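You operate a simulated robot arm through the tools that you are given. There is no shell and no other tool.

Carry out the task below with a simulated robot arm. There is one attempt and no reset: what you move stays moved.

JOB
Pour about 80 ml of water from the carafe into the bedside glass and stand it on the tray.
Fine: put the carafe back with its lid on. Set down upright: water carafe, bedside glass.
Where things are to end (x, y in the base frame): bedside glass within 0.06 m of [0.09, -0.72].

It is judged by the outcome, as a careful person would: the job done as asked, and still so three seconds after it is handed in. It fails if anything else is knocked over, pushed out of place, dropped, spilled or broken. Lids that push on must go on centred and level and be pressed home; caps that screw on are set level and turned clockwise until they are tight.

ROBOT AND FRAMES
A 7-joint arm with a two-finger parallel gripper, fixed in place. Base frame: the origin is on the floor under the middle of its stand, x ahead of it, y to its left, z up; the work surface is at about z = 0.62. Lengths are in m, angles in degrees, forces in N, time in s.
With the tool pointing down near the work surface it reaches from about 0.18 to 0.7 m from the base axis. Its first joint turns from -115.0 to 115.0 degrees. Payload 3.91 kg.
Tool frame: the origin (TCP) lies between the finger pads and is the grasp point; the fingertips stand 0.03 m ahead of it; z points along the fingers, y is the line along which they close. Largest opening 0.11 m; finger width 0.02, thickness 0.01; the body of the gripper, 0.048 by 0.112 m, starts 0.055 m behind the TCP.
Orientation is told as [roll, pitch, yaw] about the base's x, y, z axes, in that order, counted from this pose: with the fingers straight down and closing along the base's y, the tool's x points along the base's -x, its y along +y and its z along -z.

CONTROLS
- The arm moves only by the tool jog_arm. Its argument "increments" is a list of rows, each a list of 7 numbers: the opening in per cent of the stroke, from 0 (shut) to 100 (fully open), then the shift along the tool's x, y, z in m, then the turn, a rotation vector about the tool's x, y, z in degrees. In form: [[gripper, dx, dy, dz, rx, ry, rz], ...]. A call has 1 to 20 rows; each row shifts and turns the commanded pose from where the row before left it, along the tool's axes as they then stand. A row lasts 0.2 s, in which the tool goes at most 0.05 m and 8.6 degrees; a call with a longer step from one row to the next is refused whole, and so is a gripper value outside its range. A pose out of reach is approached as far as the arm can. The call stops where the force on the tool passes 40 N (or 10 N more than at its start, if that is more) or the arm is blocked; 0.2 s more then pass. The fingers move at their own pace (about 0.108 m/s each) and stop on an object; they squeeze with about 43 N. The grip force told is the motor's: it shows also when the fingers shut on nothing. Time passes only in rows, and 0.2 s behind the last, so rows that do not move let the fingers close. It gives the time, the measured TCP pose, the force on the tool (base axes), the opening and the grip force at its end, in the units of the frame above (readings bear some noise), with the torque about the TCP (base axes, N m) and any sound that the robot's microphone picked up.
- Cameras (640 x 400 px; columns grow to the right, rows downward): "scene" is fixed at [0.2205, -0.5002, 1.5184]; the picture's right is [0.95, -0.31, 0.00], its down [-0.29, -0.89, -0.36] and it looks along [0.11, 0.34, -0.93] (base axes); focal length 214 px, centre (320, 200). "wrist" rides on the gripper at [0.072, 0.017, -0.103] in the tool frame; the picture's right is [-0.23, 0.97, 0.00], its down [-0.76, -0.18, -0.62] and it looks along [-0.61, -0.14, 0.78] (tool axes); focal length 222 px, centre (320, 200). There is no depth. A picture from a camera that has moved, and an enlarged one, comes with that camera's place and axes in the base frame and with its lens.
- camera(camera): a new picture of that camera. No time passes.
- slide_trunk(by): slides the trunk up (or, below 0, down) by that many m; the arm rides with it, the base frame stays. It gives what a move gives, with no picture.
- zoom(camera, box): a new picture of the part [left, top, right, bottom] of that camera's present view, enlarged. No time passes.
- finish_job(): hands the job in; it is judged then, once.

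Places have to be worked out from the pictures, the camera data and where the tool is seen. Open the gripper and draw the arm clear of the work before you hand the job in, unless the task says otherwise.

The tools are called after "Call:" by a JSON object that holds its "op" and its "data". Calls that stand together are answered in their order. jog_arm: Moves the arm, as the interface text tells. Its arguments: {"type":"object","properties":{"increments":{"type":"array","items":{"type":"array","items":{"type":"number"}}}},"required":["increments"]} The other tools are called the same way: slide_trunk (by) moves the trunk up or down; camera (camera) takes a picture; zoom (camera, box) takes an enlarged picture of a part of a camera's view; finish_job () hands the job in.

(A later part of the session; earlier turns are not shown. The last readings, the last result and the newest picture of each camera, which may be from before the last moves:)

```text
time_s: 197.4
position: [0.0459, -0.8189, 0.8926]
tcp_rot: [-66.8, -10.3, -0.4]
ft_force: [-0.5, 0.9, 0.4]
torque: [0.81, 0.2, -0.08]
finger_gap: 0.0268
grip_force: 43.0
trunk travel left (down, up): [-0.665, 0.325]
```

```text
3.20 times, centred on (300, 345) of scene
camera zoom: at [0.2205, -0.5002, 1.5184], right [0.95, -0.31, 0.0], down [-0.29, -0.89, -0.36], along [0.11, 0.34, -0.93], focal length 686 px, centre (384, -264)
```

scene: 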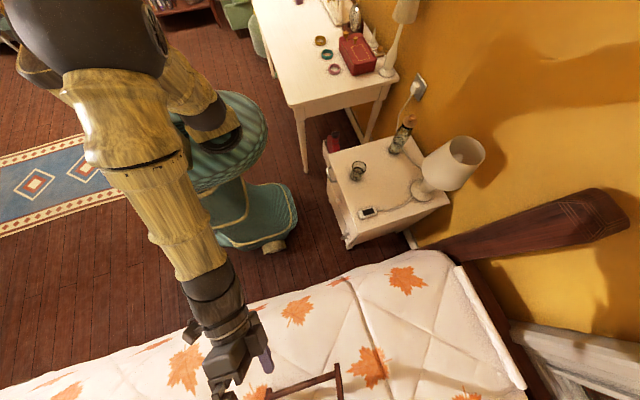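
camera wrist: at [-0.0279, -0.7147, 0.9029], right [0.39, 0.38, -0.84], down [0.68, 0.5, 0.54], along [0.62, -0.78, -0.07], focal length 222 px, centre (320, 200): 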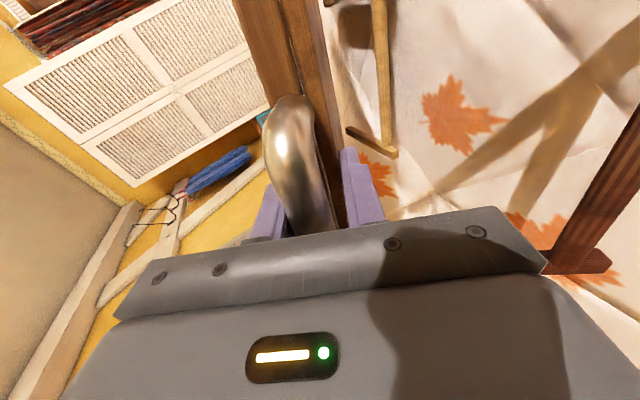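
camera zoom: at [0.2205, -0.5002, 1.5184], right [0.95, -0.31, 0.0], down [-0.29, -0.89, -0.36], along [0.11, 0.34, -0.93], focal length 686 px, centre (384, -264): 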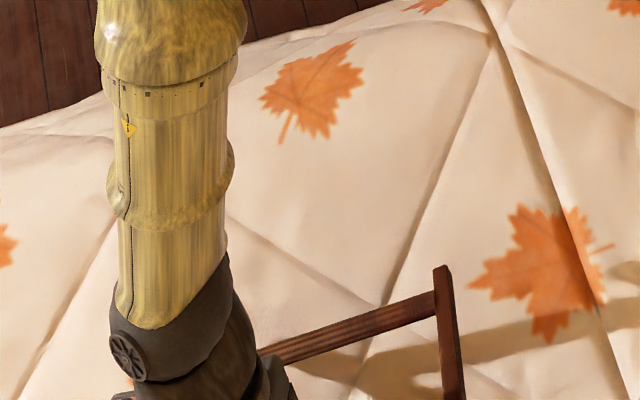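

The edge is clamped firmly (2.7 cm thick). I lift 2 cm and read force and torque to learn the tray's weight.

Call:
{"op": "jog_arm", "data": {"increments": [[0, -0.00087, -0.0045, -0.00196, 0, 0, 0], [0, -0.00174, -0.00904, -0.00392, 0, 0, 0], [0, -0.00087, -0.0045, -0.00196, 0, 0, 0], [0, 0, 0, 0, 0, 0, 0]]}}

Call:
{"op": "zoom", "data": {"camera": "scene", "box": [200, 290, 400, 400]}}

```text
time_s: 198.4
position: [0.0472, -0.8176, 0.9115]
tcp_rot: [-66.8, -10.2, -0.3]
ft_force: [0.1, -0.4, -3.8]
torque: [0.81, 0.19, -0.03]
finger_gap: 0.0268
grip_force: 42.6
trunk travel left (down, up): [-0.665, 0.325]
```

```text
3.20 times, centred on (300, 345) of scene
camera zoom: at [0.2205, -0.5002, 1.5184], right [0.95, -0.31, 0.0], down [-0.29, -0.89, -0.36], along [0.11, 0.34, -0.93], focal length 686 px, centre (384, -264)
```

zoom: 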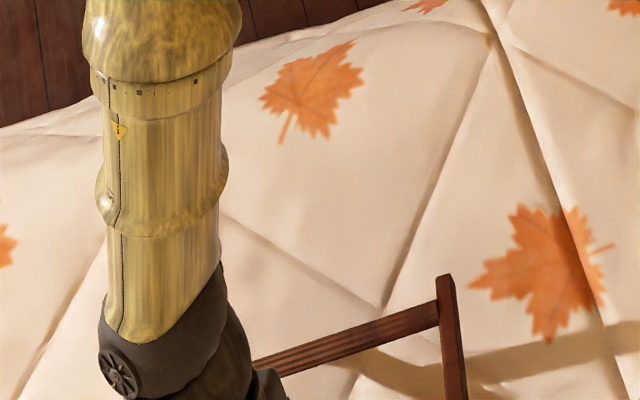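

The front half weighs only about 4 N, so the tray is light enough to lift whole. I keep lifting another 6 cm, holding its angle.

Call:
{"op": "jog_arm", "data": {"increments": [[0, -0.0026, -0.01356, -0.00588, 0, 0, 0], [0, -0.0026, -0.01356, -0.00588, 0, 0, 0], [0, -0.0026, -0.01356, -0.00588, 0, 0, 0], [0, -0.0026, -0.01356, -0.00588, 0, 0, 0], [0, 0, 0, 0, 0, 0, 0]]}}

Call:
{"op": "camera", "data": {"camera": "wrist"}}

Call:
{"op": "zoom", "data": {"camera": "scene", "box": [200, 290, 400, 400]}}

```text
time_s: 199.6
position: [0.0459, -0.8169, 0.9712]
tcp_rot: [-66.9, -10.3, -0.4]
ft_force: [0.6, -1.1, -4.0]
torque: [0.3, 0.06, 0.2]
finger_gap: 0.0267
grip_force: 42.7
trunk travel left (down, up): [-0.665, 0.325]
```

```text
taken
camera wrist: at [-0.0284, -0.7144, 0.983], right [0.39, 0.38, -0.84], down [0.68, 0.5, 0.54], along [0.62, -0.78, -0.07], focal length 222 px, centre (320, 200)
```

wrist: 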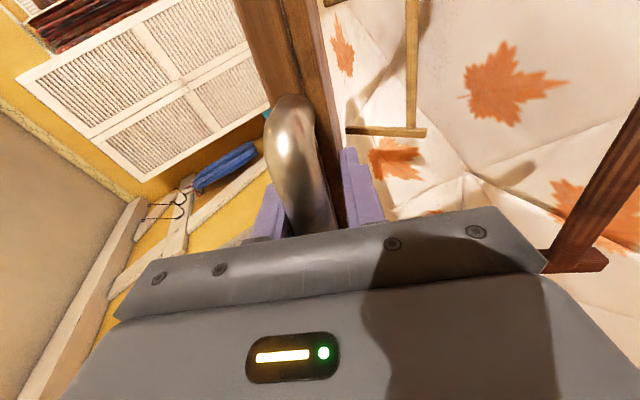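

```text
3.20 times, centred on (300, 345) of scene
camera zoom: at [0.2205, -0.5002, 1.5184], right [0.95, -0.31, 0.0], down [-0.29, -0.89, -0.36], along [0.11, 0.34, -0.93], focal length 686 px, centre (384, -264)
```

zoom: 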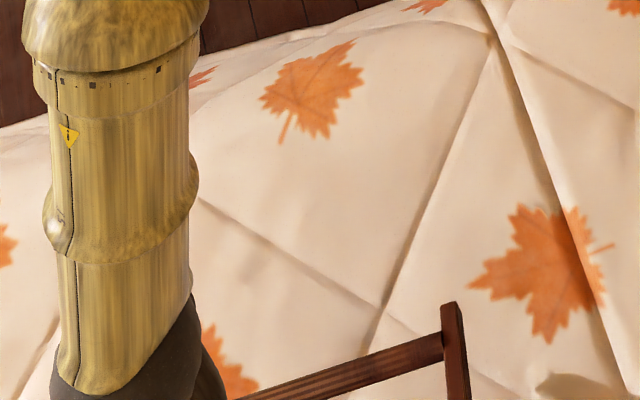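

The whole tray came up (only about 4 N in total), and in the wrist view the folded rear legs are already swinging away from the underside. I raise it further and then rotate it level.

Call:
{"op": "jog_arm", "data": {"increments": [[0, -0.0035, -0.0181, -0.0078, 0, 0, 0], [0, -0.0035, -0.0181, -0.0078, 0, 0, 0], [0, -0.0035, -0.0181, -0.0078, 0, 0, 0], [0, -0.0035, -0.0181, -0.0078, 0, 0, 0], [0, 0, 0, 0, 4, 0, 0], [0, 0, 0, 0, 4, 0, 0], [0, 0, 0, 0, 4, 0, 0], [0, 0, 0, 0, 4, 0, 0], [0, 0, 0, 0, 4, 0, 0], [0, 0, 0, 0, 3.1, 0, 0], [0, 0, 0, 0, 0, 0, 0]]}}

Call:
{"op": "camera", "data": {"camera": "wrist"}}

Call:
{"op": "camera", "data": {"camera": "scene"}}

```text
time_s: 202.0
position: [0.0476, -0.8176, 1.0524]
tcp_rot: [-90.0, -10.3, -0.4]
ft_force: [0.5, -0.4, -4.2]
torque: [1.03, 0.11, 0.0]
finger_gap: 0.0269
grip_force: 42.9
trunk travel left (down, up): [-0.665, 0.325]
```

```text
taken
camera wrist: at [-0.0207, -0.7129, 1.0217], right [0.4, 0.0, -0.92], down [0.72, 0.62, 0.31], along [0.57, -0.79, 0.25], focal length 222 px, centre (320, 200)
```

wrist: 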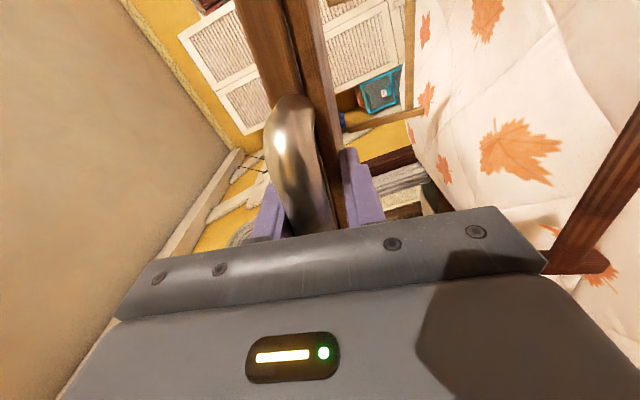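

```text
taken
```

scene: 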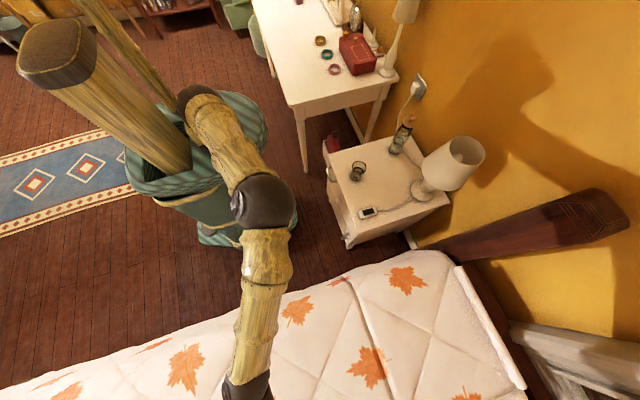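

The rear legs have swung out and now stand perpendicular to the board, so the tray is in proper shape in the gripper. I level its roll and carry it back toward its original place (front edge at y -0.607, centred at x 0.09), still high.

Call:
{"op": "jog_arm", "data": {"increments": [[0, 0, 0, 0, 0, 0, -3.5], [0, 0, 0, 0, 0, 0, -3.5], [0, 0, 0, 0, 0, 0, -3.3], [0, 0, 0, 0, 0, 0, 0], [0, -0.0035, 0, -0.016, 0, 0, 0], [0, -0.007, 0, -0.0335, 0, 0, 0], [0, -0.007, 0, -0.0335, 0, 0, 0], [0, -0.007, 0, -0.0335, 0, 0, 0], [0, -0.007, 0, -0.0335, 0, 0, 0], [0, -0.007, 0, -0.0335, 0, 0, 0], [0, -0.0035, 0, -0.0167, 0, 0, 0], [0, 0, 0, 0, 0, 0, 0]]}}

Call:
{"op": "camera", "data": {"camera": "scene"}}

Call:
{"op": "camera", "data": {"camera": "wrist"}}

```text
time_s: 204.6
position: [0.0897, -0.6155, 1.0525]
tcp_rot: [-90.1, 0.0, -0.5]
ft_force: [0.8, 0.2, -4.9]
torque: [1.06, 0.05, -0.01]
finger_gap: 0.0268
grip_force: 43.1
trunk travel left (down, up): [-0.665, 0.325]
```

```text
taken
```

scene: 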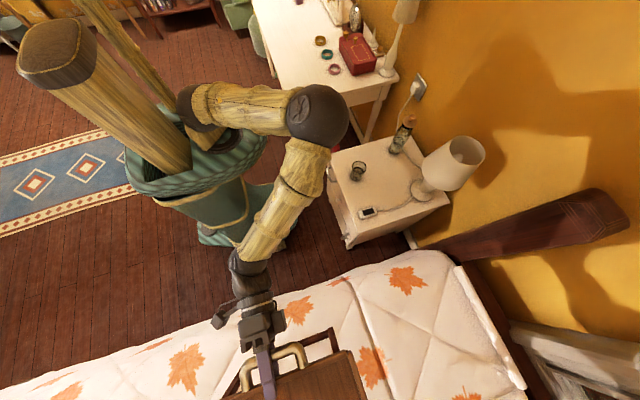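

```text
taken
camera wrist: at [0.0186, -0.5128, 1.0345], right [0.23, 0.0, -0.97], down [0.77, 0.62, 0.18], along [0.6, -0.79, 0.14], focal length 222 px, centre (320, 200)
```

wrist: 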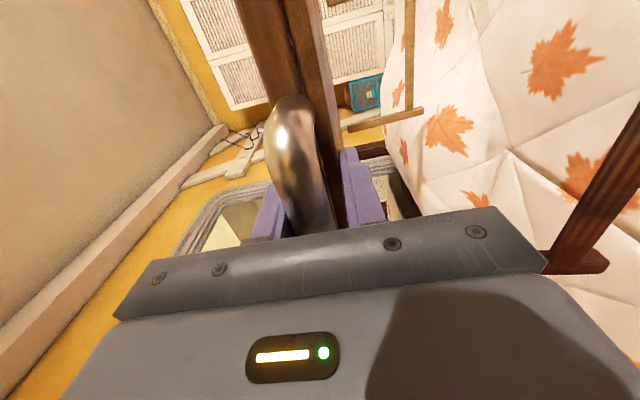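

The tray is held level above its place. I zoom in on it in the scene view to determine its exact position and orientation relative to the original picture.

Call:
{"op": "zoom", "data": {"camera": "scene", "box": [200, 290, 400, 400]}}

```text
3.20 times, centred on (300, 345) of scene
camera zoom: at [0.2205, -0.5002, 1.5184], right [0.95, -0.31, 0.0], down [-0.29, -0.89, -0.36], along [0.11, 0.34, -0.93], focal length 686 px, centre (384, -264)
```

zoom: 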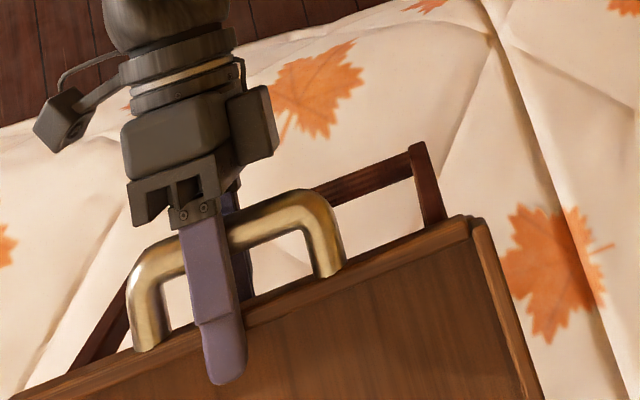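

The tray's front edge is parallel to x with its right corner at about (0.231, -0.623); originally it was at (0.231, -0.607). I shift it 1.6 cm toward me and lower it most of the way.

Call:
{"op": "jog_arm", "data": {"increments": [[0, 0, 0, -0.008, 0, 0, 0], [0, 0, 0, -0.008, 0, 0, 0], [0, 0, 0.015, 0, 0, 0, 0], [0, 0, 0.03, 0, 0, 0, 0], [0, 0, 0.03, 0, 0, 0, 0], [0, 0, 0.03, 0, 0, 0, 0], [0, 0, 0.025, 0, 0, 0, 0], [0, 0, 0.02, 0, 0, 0, 0], [0, 0, 0.01, 0, 0, 0, 0], [0, 0, 0, 0, 0, 0, 0]]}}

Call:
{"op": "zoom", "data": {"camera": "scene", "box": [200, 290, 400, 400]}}

Call:
{"op": "camera", "data": {"camera": "wrist"}}

```text
time_s: 206.8
position: [0.0885, -0.6035, 0.8918]
tcp_rot: [-89.9, -0.1, -0.4]
ft_force: [-0.5, -0.5, -4.4]
torque: [1.02, 0.01, 0.02]
finger_gap: 0.0267
grip_force: 43.6
trunk travel left (down, up): [-0.665, 0.325]
```

```text
3.20 times, centred on (300, 345) of scene
camera zoom: at [0.2205, -0.5002, 1.5184], right [0.95, -0.31, 0.0], down [-0.29, -0.89, -0.36], along [0.11, 0.34, -0.93], focal length 686 px, centre (384, -264)
```

zoom: 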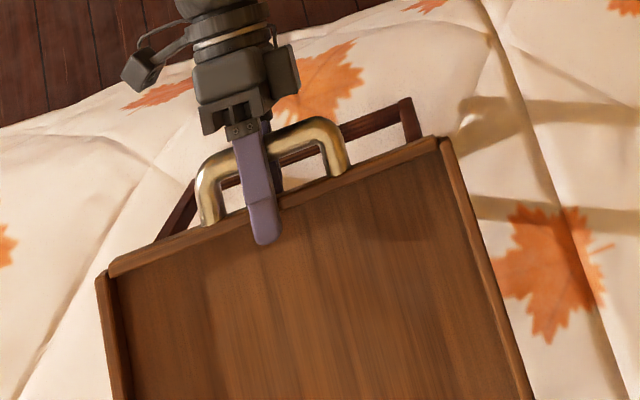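

```text
taken
camera wrist: at [0.0179, -0.4973, 0.8743], right [0.23, 0.0, -0.97], down [0.77, 0.62, 0.18], along [0.6, -0.79, 0.14], focal length 222 px, centre (320, 200)
```

wrist: 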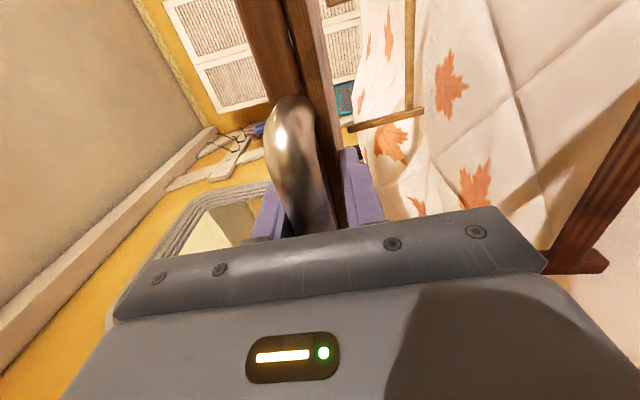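

Matching the corners with the first picture, the original top was at about z 0.90, so the feet are now less than a centimetre above the quilt. I correct the position by +12 mm in y and -2 mm in x, then lower in 2 mm steps.

Call:
{"op": "jog_arm", "data": {"increments": [[0, 0.0022, 0, -0.006, 0, 0, 0], [0, 0, 0, -0.006, 0, 0, 0], [0, 0, 0, 0, 0, 0, 0]]}}

Call:
{"op": "jog_arm", "data": {"increments": [[0, 0, 0.002, 0, 0, 0, 0], [0, 0, 0.002, 0, 0, 0, 0], [0, 0, 0, 0, 0, 0, 0]]}}

Call:
{"op": "jog_arm", "data": {"increments": [[0, 0, 0.002, 0, 0, 0, 0], [0, 0, 0.002, 0, 0, 0, 0], [0, 0, 0, 0, 0, 0, 0]]}}

Call:
{"op": "zoom", "data": {"camera": "scene", "box": [200, 290, 400, 400]}}

```text
time_s: 207.6
position: [0.0875, -0.5886, 0.8919]
tcp_rot: [-89.9, -0.1, -0.4]
ft_force: [0.3, -0.3, -4.5]
torque: [1.05, 0.08, -0.01]
finger_gap: 0.027
grip_force: 43.1
trunk travel left (down, up): [-0.665, 0.325]
```

```text
time_s: 208.4
position: [0.0869, -0.5897, 0.8875]
tcp_rot: [-90.0, 0.0, -0.4]
ft_force: [-0.2, 0.1, -4.5]
torque: [1.05, 0.09, -0.01]
finger_gap: 0.027
grip_force: 43.2
trunk travel left (down, up): [-0.665, 0.325]
```

```text
time_s: 209.2
position: [0.0874, -0.5898, 0.8837]
tcp_rot: [-90.0, 0.0, -0.4]
ft_force: [-0.7, 0.2, -2.5]
torque: [0.43, -0.06, -0.1]
finger_gap: 0.0265
grip_force: 43.3
trunk travel left (down, up): [-0.665, 0.325]
```

```text
3.20 times, centred on (300, 345) of scene
camera zoom: at [0.2205, -0.5002, 1.5184], right [0.95, -0.31, 0.0], down [-0.29, -0.89, -0.36], along [0.11, 0.34, -0.93], focal length 686 px, centre (384, -264)
```

zoom: 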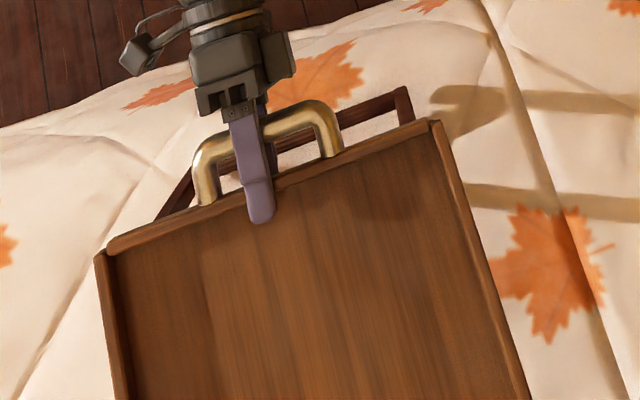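

The tray now coincides with its original outline within a few millimetres, and the rear feet have begun to carry weight. I lower on in 2 mm steps until the front feet do too.

Call:
{"op": "jog_arm", "data": {"increments": [[0, 0, 0.0015, 0, 0, 0, 0], [0, 0, 0.0015, 0, 0, 0, 0], [0, 0, 0, 0, 0, 0, 0]]}}

Call:
{"op": "jog_arm", "data": {"increments": [[0, 0, 0.0015, 0, 0, 0, 0], [0, 0, 0.0015, 0, 0, 0, 0], [0, 0, 0, 0, 0, 0, 0]]}}

Call:
{"op": "camera", "data": {"camera": "wrist"}}

```text
time_s: 210.0
position: [0.0879, -0.5899, 0.8816]
tcp_rot: [-90.0, 0.0, -0.4]
ft_force: [0.4, -0.3, -3.0]
torque: [0.25, -0.06, -0.16]
finger_gap: 0.0267
grip_force: 43.0
trunk travel left (down, up): [-0.665, 0.325]
```

```text
time_s: 210.8
position: [0.087, -0.59, 0.8782]
tcp_rot: [-89.9, 0.1, -0.4]
ft_force: [0.0, 0.2, 1.7]
torque: [0.43, 0.01, -0.05]
finger_gap: 0.0266
grip_force: 43.4
trunk travel left (down, up): [-0.665, 0.325]
```

```text
taken
camera wrist: at [0.0164, -0.4847, 0.8616], right [0.23, 0.0, -0.97], down [0.77, 0.62, 0.18], along [0.6, -0.79, 0.14], focal length 222 px, centre (320, 200)
```

wrist: 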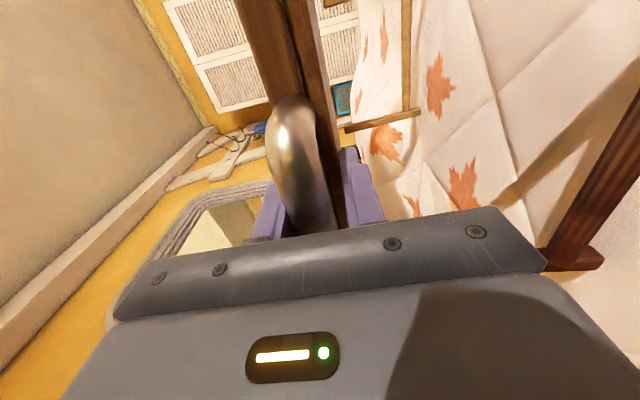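

All feet carry weight now, with the force slightly positive. I open the fingers gently and check that the tray stays standing before backing out.

Call:
{"op": "jog_arm", "data": {"increments": [[0, 0, -0.0008, 0, 0, 0, 0], [26, 0, 0, 0, 0, 0, 0], [32, 0, 0, 0, 0, 0, 0], [42, 0, 0, 0, 0, 0, 0], [55, 0, 0, 0, 0, 0, 0], [70, 0, 0, 0, 0, 0, 0], [85, 0, 0, 0, 0, 0, 0], [100, 0, 0, 0, 0, 0, 0], [100, 0, 0, 0, 0, 0, 0]]}}

Call:
{"op": "camera", "data": {"camera": "wrist"}}

Call:
{"op": "zoom", "data": {"camera": "scene", "box": [200, 290, 400, 400]}}

```text
time_s: 212.8
position: [0.0878, -0.5894, 0.8803]
tcp_rot: [-90.0, 0.0, -0.4]
ft_force: [0.4, 0.1, 0.9]
torque: [-0.01, 0.0, 0.0]
finger_gap: 0.11
grip_force: 0.3
trunk travel left (down, up): [-0.665, 0.325]
```

```text
taken
camera wrist: at [0.0164, -0.4848, 0.8623], right [0.23, 0.0, -0.97], down [0.77, 0.62, 0.18], along [0.6, -0.79, 0.14], focal length 222 px, centre (320, 200)
```

wrist: 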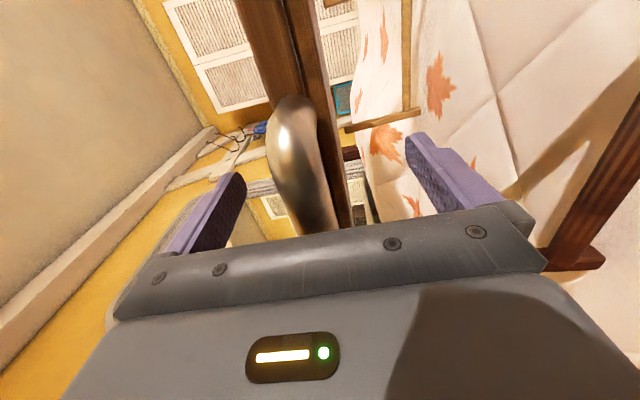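

```text
3.20 times, centred on (300, 345) of scene
camera zoom: at [0.2205, -0.5002, 1.5184], right [0.95, -0.31, 0.0], down [-0.29, -0.89, -0.36], along [0.11, 0.34, -0.93], focal length 686 px, centre (384, -264)
```

zoom: 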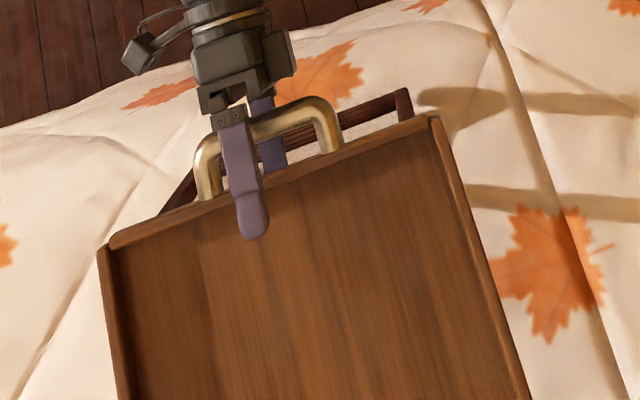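

The tray stands freely in almost exactly its original position. I back straight out.

Call:
{"op": "jog_arm", "data": {"increments": [[100, 0, 0, -0.015, 0, 0, 0], [100, 0, 0, -0.025, 0, 0, 0], [100, 0, 0, -0.03, 0, 0, 0], [100, 0, 0, -0.03, 0, 0, 0], [100, 0, 0, -0.03, 0, 0, 0], [100, 0, 0, -0.03, 0, 0, 0], [100, 0, -0.04, 0, 0, 0, 0], [100, 0, -0.04, 0, 0, 0, 0], [100, 0, -0.04, 0, 0, 0, 0], [100, 0, 0, 0, 0, 0, 0]]}}

Call:
{"op": "camera", "data": {"camera": "scene"}}

Call:
{"op": "zoom", "data": {"camera": "scene", "box": [200, 290, 400, 400]}}

Call:
{"op": "camera", "data": {"camera": "wrist"}}

```text
time_s: 215.0
position: [0.0938, -0.4663, 0.9807]
tcp_rot: [-90.0, -0.1, -0.4]
ft_force: [0.4, 0.0, -0.3]
torque: [-0.01, 0.0, 0.02]
finger_gap: 0.1099
grip_force: 0.0
out of reach, approached as far as the arm can: row 7, 8, 9
trunk travel left (down, up): [-0.665, 0.325]
```

```text
taken
```

scene: 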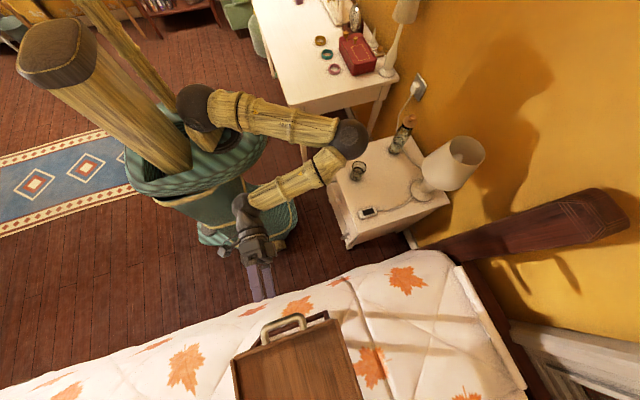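

```text
3.20 times, centred on (300, 345) of scene
camera zoom: at [0.2205, -0.5002, 1.5184], right [0.95, -0.31, 0.0], down [-0.29, -0.89, -0.36], along [0.11, 0.34, -0.93], focal length 686 px, centre (384, -264)
```

zoom: 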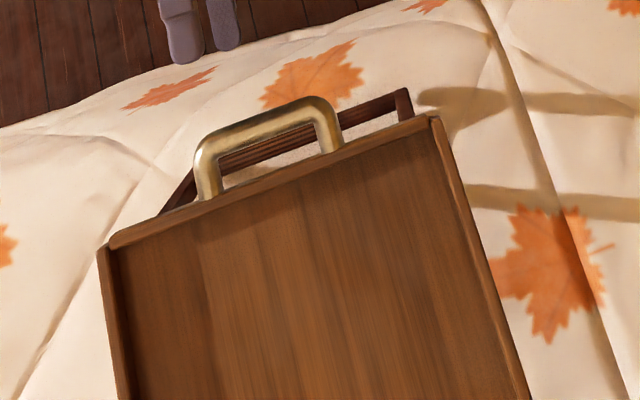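

```text
taken
camera wrist: at [0.0223, -0.3624, 0.9625], right [0.23, 0.0, -0.97], down [0.77, 0.62, 0.18], along [0.6, -0.79, 0.14], focal length 222 px, centre (320, 200)
```

wrist: 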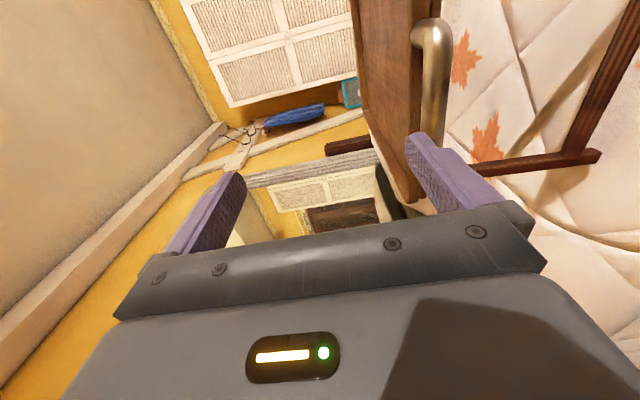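

The tray is restored and its outline matches the first picture. I bring the arm back sideways and return the tool to pointing straight down.

Call:
{"op": "jog_arm", "data": {"increments": [[100, -0.03, 0, 0, 0, 0, 0], [100, -0.045, 0, 0, 0, 0, 0], [100, -0.045, 0, 0, 0, 0, 0], [100, -0.045, 0, 0, 0, 0, 0], [100, -0.045, 0, 0, 0, 0, 0], [100, -0.045, 0, 0, 0, 0, 0], [100, 0, 0, 0, -8.2, 0, 0], [100, 0, 0, 0, -8.2, 0, 0], [100, 0, 0, 0, -8.2, 0, 0], [100, 0, 0, 0, -8.2, 0, 0], [100, 0, 0, 0, -8.2, 0, 0], [100, 0, 0, 0, -8.2, 0, 0], [100, 0, 0, 0, -8.2, 0, 0], [100, 0, 0, 0, -8.2, 0, 0], [100, 0, 0, 0, -8.2, 0, 0], [100, 0, 0, 0, -8.2, 0, 0], [100, 0, 0, 0, -8, 0, 0], [100, 0, 0, 0, 0, 0, 0]]}}

Call:
{"op": "camera", "data": {"camera": "scene"}}

```text
time_s: 218.8
position: [0.3488, -0.4709, 0.9805]
tcp_rot: [0.1, 0.0, -0.3]
ft_force: [0.1, -0.3, 0.5]
torque: [0.01, 0.0, -0.02]
finger_gap: 0.1102
grip_force: 0.0
trunk travel left (down, up): [-0.665, 0.325]
```

```text
taken
```

scene: 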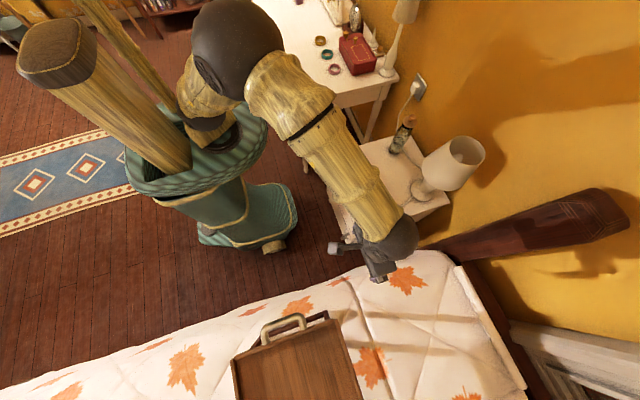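

Everything is in order. For the trip with the glass I want more height and reach over the tray (top near z 0.90), so I raise the trunk 12 cm and go back above the glass.

Call:
{"op": "slide_trunk", "data": {"by": 0.12}}

Call:
{"op": "jog_arm", "data": {"increments": [[100, -0.0176, 0.036, 0.01, 0, 0, 0], [100, -0.0176, 0.036, 0.02, 0, 0, 0], [100, -0.0176, 0.036, 0.02, 0, 0, 0], [100, -0.0176, 0.036, 0.02, 0, 0, 0], [100, -0.0176, 0.036, 0.02, 0, 0, 0], [100, -0.0176, 0.036, 0.02, 0, 0, 0], [100, -0.0176, 0.036, 0.02, 0, 0, 0], [100, -0.0176, 0.036, 0.02, 0, 0, 0], [100, -0.0176, 0.036, 0.02, 0, 0, 0], [100, -0.0176, 0.036, 0.02, 0, 0, 0], [100, 0, 0, 0.04, 0, 0, 0], [100, 0, 0, 0, 0, 0, 0]]}}

Call:
{"op": "camera", "data": {"camera": "wrist"}}

Call:
{"op": "zoom", "data": {"camera": "wrist", "box": [260, 60, 380, 180]}}

```text
time_s: 220.3
position: [0.3484, -0.469, 1.0997]
tcp_rot: [0.0, 0.0, -0.4]
ft_force: [-0.1, -0.5, -0.7]
torque: [0.0, 0.0, -0.01]
finger_gap: 0.11
grip_force: 0.1
trunk travel left (down, up): [-0.785, 0.205]
```

```text
time_s: 222.9
position: [0.5278, -0.111, 0.8703]
tcp_rot: [0.1, 0.0, -0.5]
ft_force: [0.2, -0.4, 1.3]
torque: [-0.02, 0.02, 0.04]
finger_gap: 0.11
grip_force: 0.1
trunk travel left (down, up): [-0.785, 0.205]
```

```text
taken
camera wrist: at [0.4563, -0.0931, 0.9727], right [0.23, 0.97, 0.0], down [0.76, -0.18, 0.62], along [0.61, -0.15, -0.78], focal length 222 px, centre (320, 200)
```

wrist: 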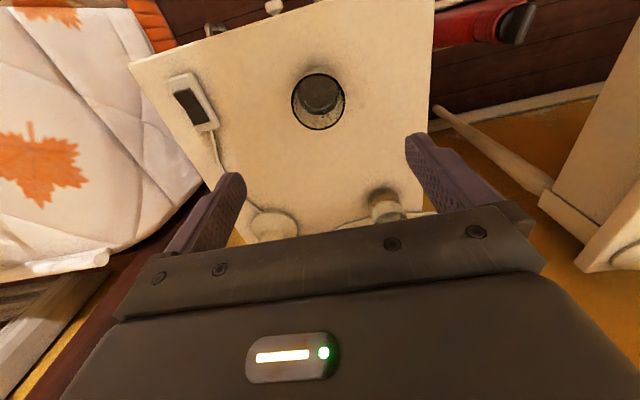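

```text
3.33 times, centred on (320, 120) of wrist
camera zoom: at [0.4563, -0.0931, 0.9727], right [0.23, 0.97, 0.0], down [0.76, -0.18, 0.62], along [0.61, -0.15, -0.78], focal length 740 px, centre (320, 467)
```

zoom: 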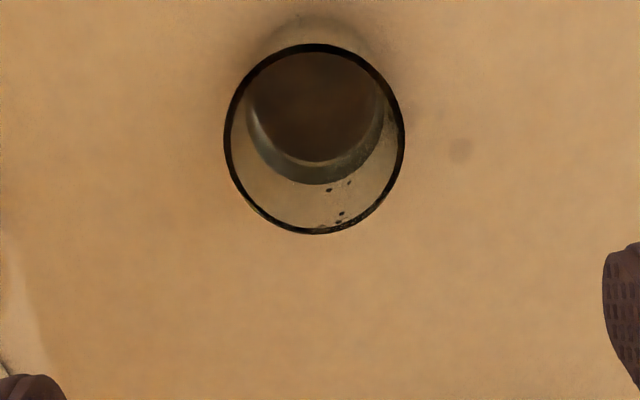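

The glass is right below at (0.526, -0.112). I descend around it and grip as before.

Call:
{"op": "jog_arm", "data": {"increments": [[100, 0.0015, -0.001, 0.03, 0, 0, 0], [100, 0, 0, 0.045, 0, 0, 0], [100, 0, 0, 0.045, 0, 0, 0], [100, 0, 0, 0.04, 0, 0, 0], [100, 0, 0, 0.025, 0, 0, 0], [100, 0, 0, 0.016, 0, 0, 0], [100, 0, 0, 0, 0, 0, 0]]}}

Call:
{"op": "camera", "data": {"camera": "wrist"}}

```text
time_s: 224.5
position: [0.5264, -0.1129, 0.6676]
tcp_rot: [0.0, 0.0, -0.4]
ft_force: [0.4, -0.1, -1.1]
torque: [-0.01, -0.01, 0.02]
finger_gap: 0.1102
grip_force: 0.1
trunk travel left (down, up): [-0.785, 0.205]
```

```text
taken
camera wrist: at [0.455, -0.0933, 0.771], right [0.23, 0.97, 0.0], down [0.76, -0.18, 0.62], along [0.61, -0.15, -0.78], focal length 222 px, centre (320, 200)
```

wrist: 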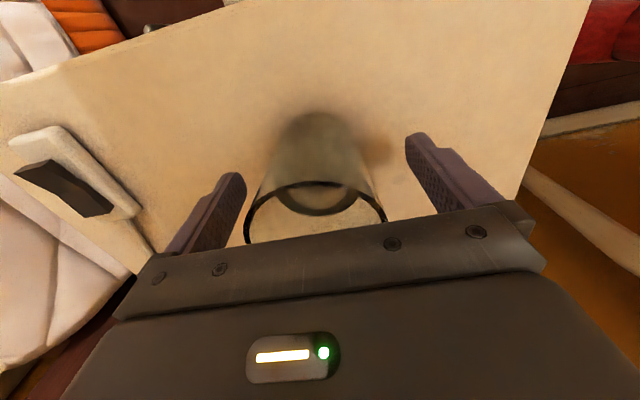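

The glass is centred within about 2 mm. I close on it and lift it, straight up first.

Call:
{"op": "jog_arm", "data": {"increments": [[85, 0, -0.001, 0, 0, 0, 0], [70, 0, 0, 0, 0, 0, 0], [62, 0, 0, 0, 0, 0, 0], [57, 0, 0, 0, 0, 0, 0], [52, 0, 0, 0, 0, 0, 0], [45, 0, 0, 0, 0, 0, 0], [30, 0, 0, 0, 0, 0, 0], [10, 0, 0, 0, 0, 0, 0]]}}

Call:
{"op": "jog_arm", "data": {"increments": [[0, 0, 0, -0.004, 0, 0, 0], [0, 0, 0, -0.01, 0, 0, 0], [0, 0, 0, -0.02, 0, 0, 0], [0, 0, 0, -0.03, 0, 0, 0], [0, 0, 0, -0.035, 0, 0, 0], [0, 0, 0, -0.035, 0, 0, 0], [0, 0, 0, -0.035, 0, 0, 0], [0, 0, 0, -0.035, 0, 0, 0], [0, 0, 0, -0.035, 0, 0, 0], [0, 0, 0, -0.035, 0, 0, 0], [0, 0, 0, -0.035, 0, 0, 0], [0, 0, 0, -0.035, 0, 0, 0], [0, 0, 0, -0.03, 0, 0, 0], [0, 0, 0, -0.018, 0, 0, 0], [0, 0, 0, 0, 0, 0, 0]]}}

Call:
{"op": "camera", "data": {"camera": "wrist"}}

Call:
{"op": "zoom", "data": {"camera": "scene", "box": [320, 60, 460, 210]}}

```text
time_s: 226.3
position: [0.5268, -0.1113, 0.6681]
tcp_rot: [0.1, -0.1, -0.4]
ft_force: [1.0, 0.4, -0.7]
torque: [-0.02, -0.03, 0.01]
finger_gap: 0.0597
grip_force: 43.4
trunk travel left (down, up): [-0.785, 0.205]
```

```text
time_s: 229.5
position: [0.5265, -0.1125, 1.0589]
tcp_rot: [0.0, 0.0, -0.4]
ft_force: [0.6, 0.1, -2.3]
torque: [0.01, 0.01, 0.0]
finger_gap: 0.06
grip_force: 43.3
trunk travel left (down, up): [-0.785, 0.205]
```

```text
taken
camera wrist: at [0.4552, -0.0956, 1.162], right [0.23, 0.97, 0.0], down [0.76, -0.18, 0.62], along [0.61, -0.15, -0.78], focal length 222 px, centre (320, 200)
```

wrist: 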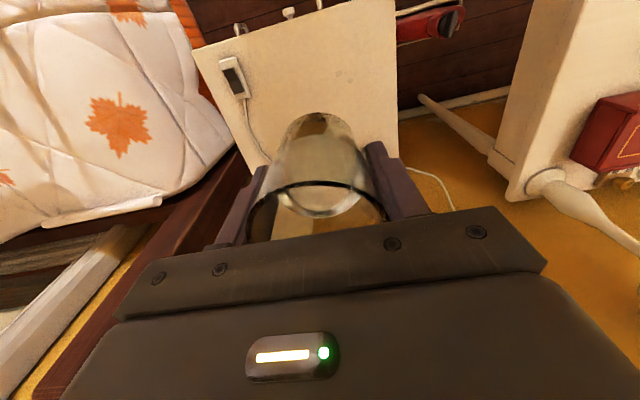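

```text
2.67 times, centred on (390, 135) of scene
camera zoom: at [0.2205, -0.5002, 1.5184], right [0.95, -0.31, 0.0], down [-0.29, -0.89, -0.36], along [0.11, 0.34, -0.93], focal length 572 px, centre (133, 373)
```

zoom: 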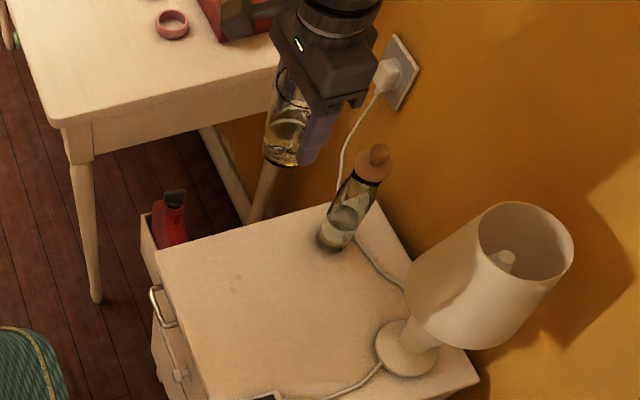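

The glass is held at z 1.06 (bottom at 1.01), well above the tray height of 0.90. I carry it smoothly toward the tray.

Call:
{"op": "jog_arm", "data": {"increments": [[0, 0.006, -0.0083, 0, 0, 0, 0], [0, 0.012, -0.0166, 0, 0, 0, 0], [0, 0.0176, -0.0243, 0, 0, 0, 0], [0, 0.0176, -0.0243, 0, 0, 0, 0], [0, 0.0176, -0.0243, 0, 0, 0, 0], [0, 0.0176, -0.0243, 0, 0, 0, 0], [0, 0.0176, -0.0243, 0, 0, 0, 0], [0, 0.0176, -0.0243, 0, 0, 0, 0], [0, 0.0176, -0.0243, 0, 0, 0, 0], [0, 0.0176, -0.0243, 0, 0, 0, 0], [0, 0.0176, -0.0243, 0, 0, 0, 0], [0, 0.0176, -0.0243, 0, 0, 0, 0], [0, 0.0176, -0.0243, 0, 0, 0, 0], [0, 0.0176, -0.0243, 0, 0, 0, 0], [0, 0.0176, -0.0243, 0, 0, 0, 0], [0, 0.0176, -0.0243, 0, 0, 0, 0], [0, 0.012, -0.0166, 0, 0, 0, 0], [0, 0.006, -0.0083, 0, 0, 0, 0], [0, 0, 0, 0, 0, 0, 0]]}}

Call:
{"op": "camera", "data": {"camera": "scene"}}

Call:
{"op": "camera", "data": {"camera": "wrist"}}

```text
time_s: 233.5
position: [0.2418, -0.5023, 1.0611]
tcp_rot: [0.0, -0.1, -0.4]
ft_force: [0.9, -0.3, -2.1]
torque: [-0.01, 0.03, -0.02]
finger_gap: 0.0598
grip_force: 42.7
trunk travel left (down, up): [-0.785, 0.205]
```

```text
taken
```

scene: 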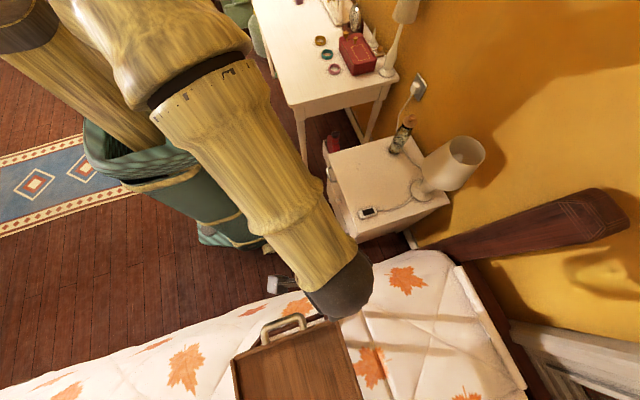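

```text
taken
camera wrist: at [0.1689, -0.4838, 1.1635], right [0.23, 0.97, 0.0], down [0.76, -0.18, 0.62], along [0.61, -0.15, -0.78], focal length 222 px, centre (320, 200)
```

wrist: 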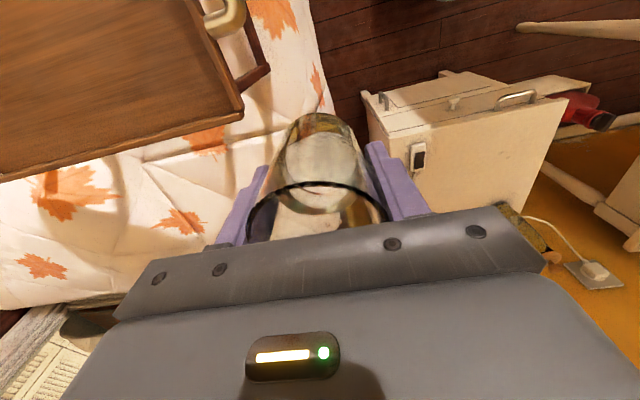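

The tray is in view and in place. I continue to above the target point.

Call:
{"op": "jog_arm", "data": {"increments": [[0, 0.006, -0.0084, 0, 0, 0, 0], [0, 0.012, -0.0168, 0, 0, 0, 0], [0, 0.0165, -0.0231, 0, 0, 0, 0], [0, 0.0165, -0.0231, 0, 0, 0, 0], [0, 0.0165, -0.0231, 0, 0, 0, 0], [0, 0.0165, -0.0231, 0, 0, 0, 0], [0, 0.0165, -0.0231, 0, 0, 0, 0], [0, 0.0165, -0.0231, 0, 0, 0, 0], [0, 0.0165, -0.0231, 0, 0, 0, 0], [0, 0.0125, -0.0175, 0, 0, 0, 0], [0, 0.0058, -0.0083, 0, 0, 0, 0], [0, 0, 0, 0, 0, 0, 0]]}}

Call:
{"op": "camera", "data": {"camera": "scene"}}

Call:
{"op": "camera", "data": {"camera": "wrist"}}

```text
time_s: 236.1
position: [0.0873, -0.6991, 1.0586]
tcp_rot: [0.0, 0.0, -0.4]
ft_force: [-0.2, -0.4, -2.6]
torque: [-0.01, 0.01, 0.02]
finger_gap: 0.0599
grip_force: 43.2
out of reach, approached as far as the arm can: row 10, 11
trunk travel left (down, up): [-0.785, 0.205]
```

```text
taken
```

scene: 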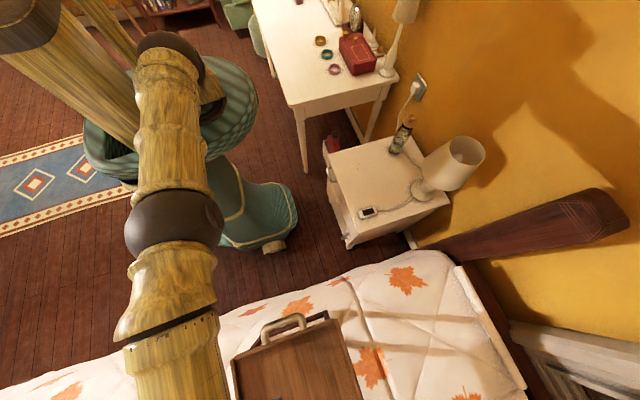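

```text
taken
camera wrist: at [0.0152, -0.6815, 1.1612], right [0.23, 0.97, 0.0], down [0.76, -0.18, 0.62], along [0.61, -0.14, -0.78], focal length 222 px, centre (320, 200)
```

wrist: 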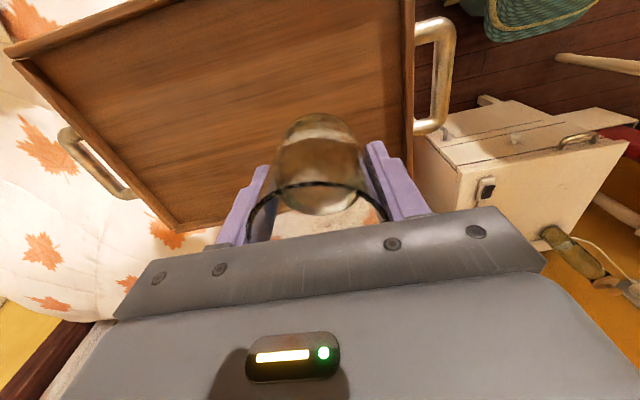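

The arm is at its reach limit at (0.087, -0.699), which is within 2.2 cm of the target point and well inside the tray. I lower here, first to about z 0.97.

Call:
{"op": "jog_arm", "data": {"increments": [[0, 0, 0, 0.01, 0, 0, 0], [0, 0, 0, 0.02, 0, 0, 0], [0, 0, 0, 0.025, 0, 0, 0], [0, 0, 0, 0.02, 0, 0, 0], [0, 0, 0, 0.01, 0, 0, 0], [0, 0, 0, 0, 0, 0, 0]]}}

Call:
{"op": "camera", "data": {"camera": "wrist"}}

Call:
{"op": "zoom", "data": {"camera": "scene", "box": [200, 290, 400, 400]}}

```text
time_s: 237.5
position: [0.0861, -0.6995, 0.9742]
tcp_rot: [-0.1, 0.0, -0.3]
ft_force: [-0.2, -0.2, -2.4]
torque: [-0.03, 0.0, 0.01]
finger_gap: 0.0598
grip_force: 43.0
trunk travel left (down, up): [-0.785, 0.205]
```

```text
taken
camera wrist: at [0.015, -0.6806, 1.0761], right [0.23, 0.97, 0.0], down [0.76, -0.18, 0.62], along [0.61, -0.15, -0.78], focal length 222 px, centre (320, 200)
```

wrist: 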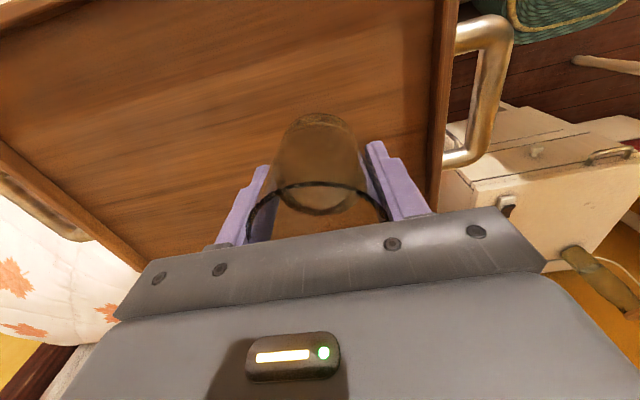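

```text
3.20 times, centred on (300, 345) of scene
camera zoom: at [0.2205, -0.5002, 1.5184], right [0.95, -0.31, 0.0], down [-0.29, -0.89, -0.36], along [0.11, 0.34, -0.93], focal length 686 px, centre (384, -264)
```

zoom: 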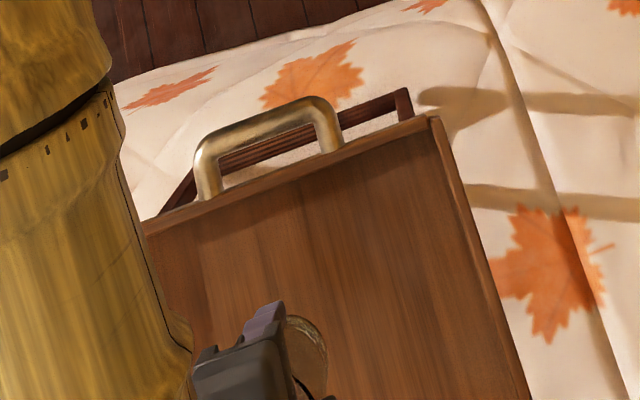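

The glass hangs above the board. I lower it in small steps until it touches (expected near z 0.93).

Call:
{"op": "jog_arm", "data": {"increments": [[0, 0, 0, 0.006, 0, 0, 0], [0, 0, 0, 0.006, 0, 0, 0], [0, 0, 0, 0.005, 0, 0, 0], [0, 0, 0, 0.004, 0, 0, 0], [0, 0, 0, 0, 0, 0, 0]]}}

Call:
{"op": "jog_arm", "data": {"increments": [[0, 0, 0, 0.003, 0, 0, 0], [0, 0, 0, 0.003, 0, 0, 0], [0, 0, 0, 0, 0, 0, 0]]}}

Call:
{"op": "camera", "data": {"camera": "wrist"}}

```text
time_s: 238.7
position: [0.0866, -0.6996, 0.9521]
tcp_rot: [0.1, 0.0, -0.5]
ft_force: [0.1, 0.1, -2.4]
torque: [-0.03, -0.02, 0.0]
finger_gap: 0.0597
grip_force: 42.8
trunk travel left (down, up): [-0.785, 0.205]
```

```text
time_s: 239.5
position: [0.0867, -0.6983, 0.947]
tcp_rot: [0.0, -0.1, -0.4]
ft_force: [-0.3, 1.1, -1.9]
torque: [-0.02, -0.01, -0.01]
finger_gap: 0.0598
grip_force: 43.5
trunk travel left (down, up): [-0.785, 0.205]
```

```text
taken
camera wrist: at [0.0152, -0.6807, 1.0493], right [0.23, 0.97, 0.0], down [0.76, -0.18, 0.62], along [0.61, -0.15, -0.78], focal length 222 px, centre (320, 200)
```

wrist: 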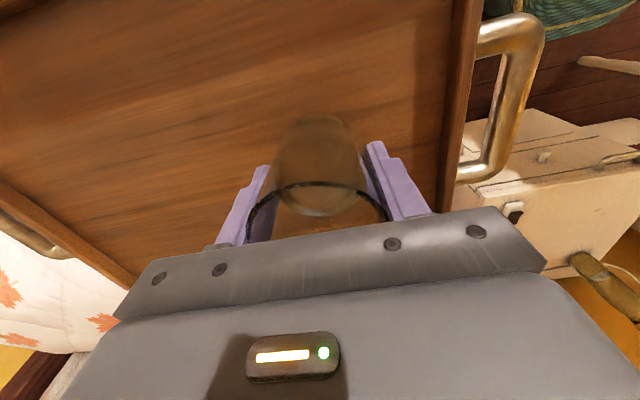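

No contact yet at z 0.947, although the surface is near. I continue in 2 mm steps.

Call:
{"op": "jog_arm", "data": {"increments": [[0, 0, 0, 0.002, 0, 0, 0], [0, 0, 0, 0.002, 0, 0, 0], [0, 0, 0, 0.002, 0, 0, 0], [0, 0, 0, 0, 0, 0, 0]]}}

Call:
{"op": "jog_arm", "data": {"increments": [[0, 0, 0, 0.002, 0, 0, 0], [0, 0, 0, 0.002, 0, 0, 0], [0, 0, 0, 0, 0, 0, 0]]}}

```text
time_s: 240.5
position: [0.0859, -0.6991, 0.9415]
tcp_rot: [0.0, 0.0, -0.4]
ft_force: [0.1, 0.3, -2.1]
torque: [0.02, 0.01, -0.01]
finger_gap: 0.0599
grip_force: 42.8
trunk travel left (down, up): [-0.785, 0.205]
```

```text
time_s: 241.3
position: [0.0868, -0.6994, 0.9364]
tcp_rot: [0.1, -0.1, -0.4]
ft_force: [0.1, -0.3, -2.8]
torque: [-0.03, -0.03, 0.02]
finger_gap: 0.0601
grip_force: 43.2
trunk travel left (down, up): [-0.785, 0.205]
```

Call:
{"op": "jog_arm", "data": {"increments": [[0, 0, 0, 0.002, 0, 0, 0], [0, 0, 0, 0.001, 0, 0, 0], [0, 0, 0, 0, 0, 0, 0]]}}

Call:
{"op": "zoom", "data": {"camera": "wrist", "box": [240, 80, 400, 240]}}

```text
time_s: 242.1
position: [0.0862, -0.699, 0.9333]
tcp_rot: [0.0, 0.1, -0.5]
ft_force: [0.4, 0.8, -2.7]
torque: [0.02, -0.02, -0.02]
finger_gap: 0.0596
grip_force: 43.0
trunk travel left (down, up): [-0.785, 0.205]
```

```text
2.50 times, centred on (320, 160) of wrist
camera zoom: at [0.0149, -0.6814, 1.0364], right [0.23, 0.97, 0.0], down [0.76, -0.18, 0.62], along [0.61, -0.15, -0.78], focal length 555 px, centre (320, 300)
```

zoom: 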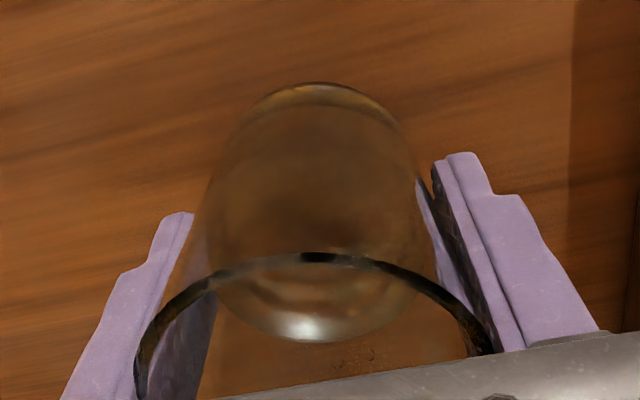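

Still hanging free at z 0.933. I continue down in 1.5 mm steps, watching the force.

Call:
{"op": "jog_arm", "data": {"increments": [[0, 0, 0, 0.0015, 0, 0, 0], [0, 0, 0, 0.0015, 0, 0, 0], [0, 0, 0, 0, 0, 0, 0]]}}

Call:
{"op": "jog_arm", "data": {"increments": [[0, 0, 0, 0.0015, 0, 0, 0], [0, 0, 0, 0.0015, 0, 0, 0], [0, 0, 0, 0, 0, 0, 0]]}}

```text
time_s: 242.9
position: [0.0876, -0.7004, 0.9318]
tcp_rot: [-0.1, 0.0, -0.4]
ft_force: [-0.5, 0.1, -2.5]
torque: [-0.03, 0.0, -0.01]
finger_gap: 0.06
grip_force: 43.0
trunk travel left (down, up): [-0.785, 0.205]
```

```text
time_s: 243.7
position: [0.0869, -0.6985, 0.9285]
tcp_rot: [0.0, 0.0, -0.5]
ft_force: [0.7, 0.0, -2.7]
torque: [-0.02, -0.02, 0.01]
finger_gap: 0.0597
grip_force: 42.8
trunk travel left (down, up): [-0.785, 0.205]
```

Still no contact. I keep lowering in 1.5 mm steps.

Call:
{"op": "jog_arm", "data": {"increments": [[0, 0, 0, 0.0015, 0, 0, 0], [0, 0, 0, 0.0015, 0, 0, 0], [0, 0, 0, 0, 0, 0, 0]]}}

Call:
{"op": "jog_arm", "data": {"increments": [[0, 0, 0, 0.0015, 0, 0, 0], [0, 0, 0, 0.0015, 0, 0, 0], [0, 0, 0, 0, 0, 0, 0]]}}

Call:
{"op": "zoom", "data": {"camera": "scene", "box": [240, 330, 360, 400]}}

```text
time_s: 244.5
position: [0.0867, -0.6992, 0.9255]
tcp_rot: [0.0, 0.0, -0.4]
ft_force: [-0.3, -0.8, -3.0]
torque: [0.02, -0.01, 0.0]
finger_gap: 0.0599
grip_force: 43.0
trunk travel left (down, up): [-0.785, 0.205]
```

```text
time_s: 245.3
position: [0.0872, -0.6977, 0.925]
tcp_rot: [-0.1, 0.1, -0.4]
ft_force: [1.2, -0.7, 8.7]
torque: [0.17, -0.02, -0.01]
finger_gap: 0.0598
grip_force: 42.9
trunk travel left (down, up): [-0.785, 0.205]
```

```text
5.33 times, centred on (300, 365) of scene
camera zoom: at [0.2205, -0.5002, 1.5184], right [0.95, -0.31, 0.0], down [-0.29, -0.89, -0.36], along [0.11, 0.34, -0.93], focal length 1144 px, centre (427, -680)
```

zoom: 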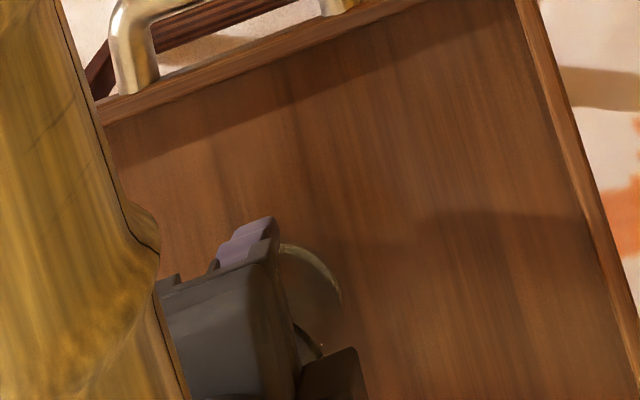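

Contact: the glass stands on the board (surface about z 0.876). I ease off, open the fingers just enough to clear the glass, and check before rising.

Call:
{"op": "jog_arm", "data": {"increments": [[0, 0, 0, -0.001, 0, 0, 0], [0, 0, 0, -0.0006, 0, 0, 0], [56, 0, 0, 0, 0, 0, 0], [60, 0, 0, 0, 0, 0, 0], [68, 0, 0, 0, 0, 0, 0], [78, 0, 0, 0, 0, 0, 0], [78, 0, 0, 0, 0, 0, 0]]}}

Call:
{"op": "camera", "data": {"camera": "wrist"}}

```text
time_s: 246.9
position: [0.0868, -0.6993, 0.9221]
tcp_rot: [-0.1, 0.1, -0.5]
ft_force: [0.7, -0.7, -0.5]
torque: [-0.03, 0.02, -0.01]
finger_gap: 0.0858
grip_force: 0.1
trunk travel left (down, up): [-0.785, 0.205]
```

```text
taken
camera wrist: at [0.0155, -0.6807, 1.0267], right [0.23, 0.97, 0.0], down [0.76, -0.18, 0.62], along [0.61, -0.15, -0.78], focal length 222 px, centre (320, 200)
```

wrist: 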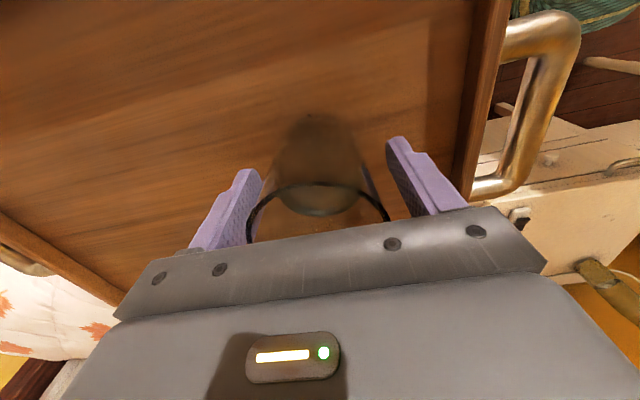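

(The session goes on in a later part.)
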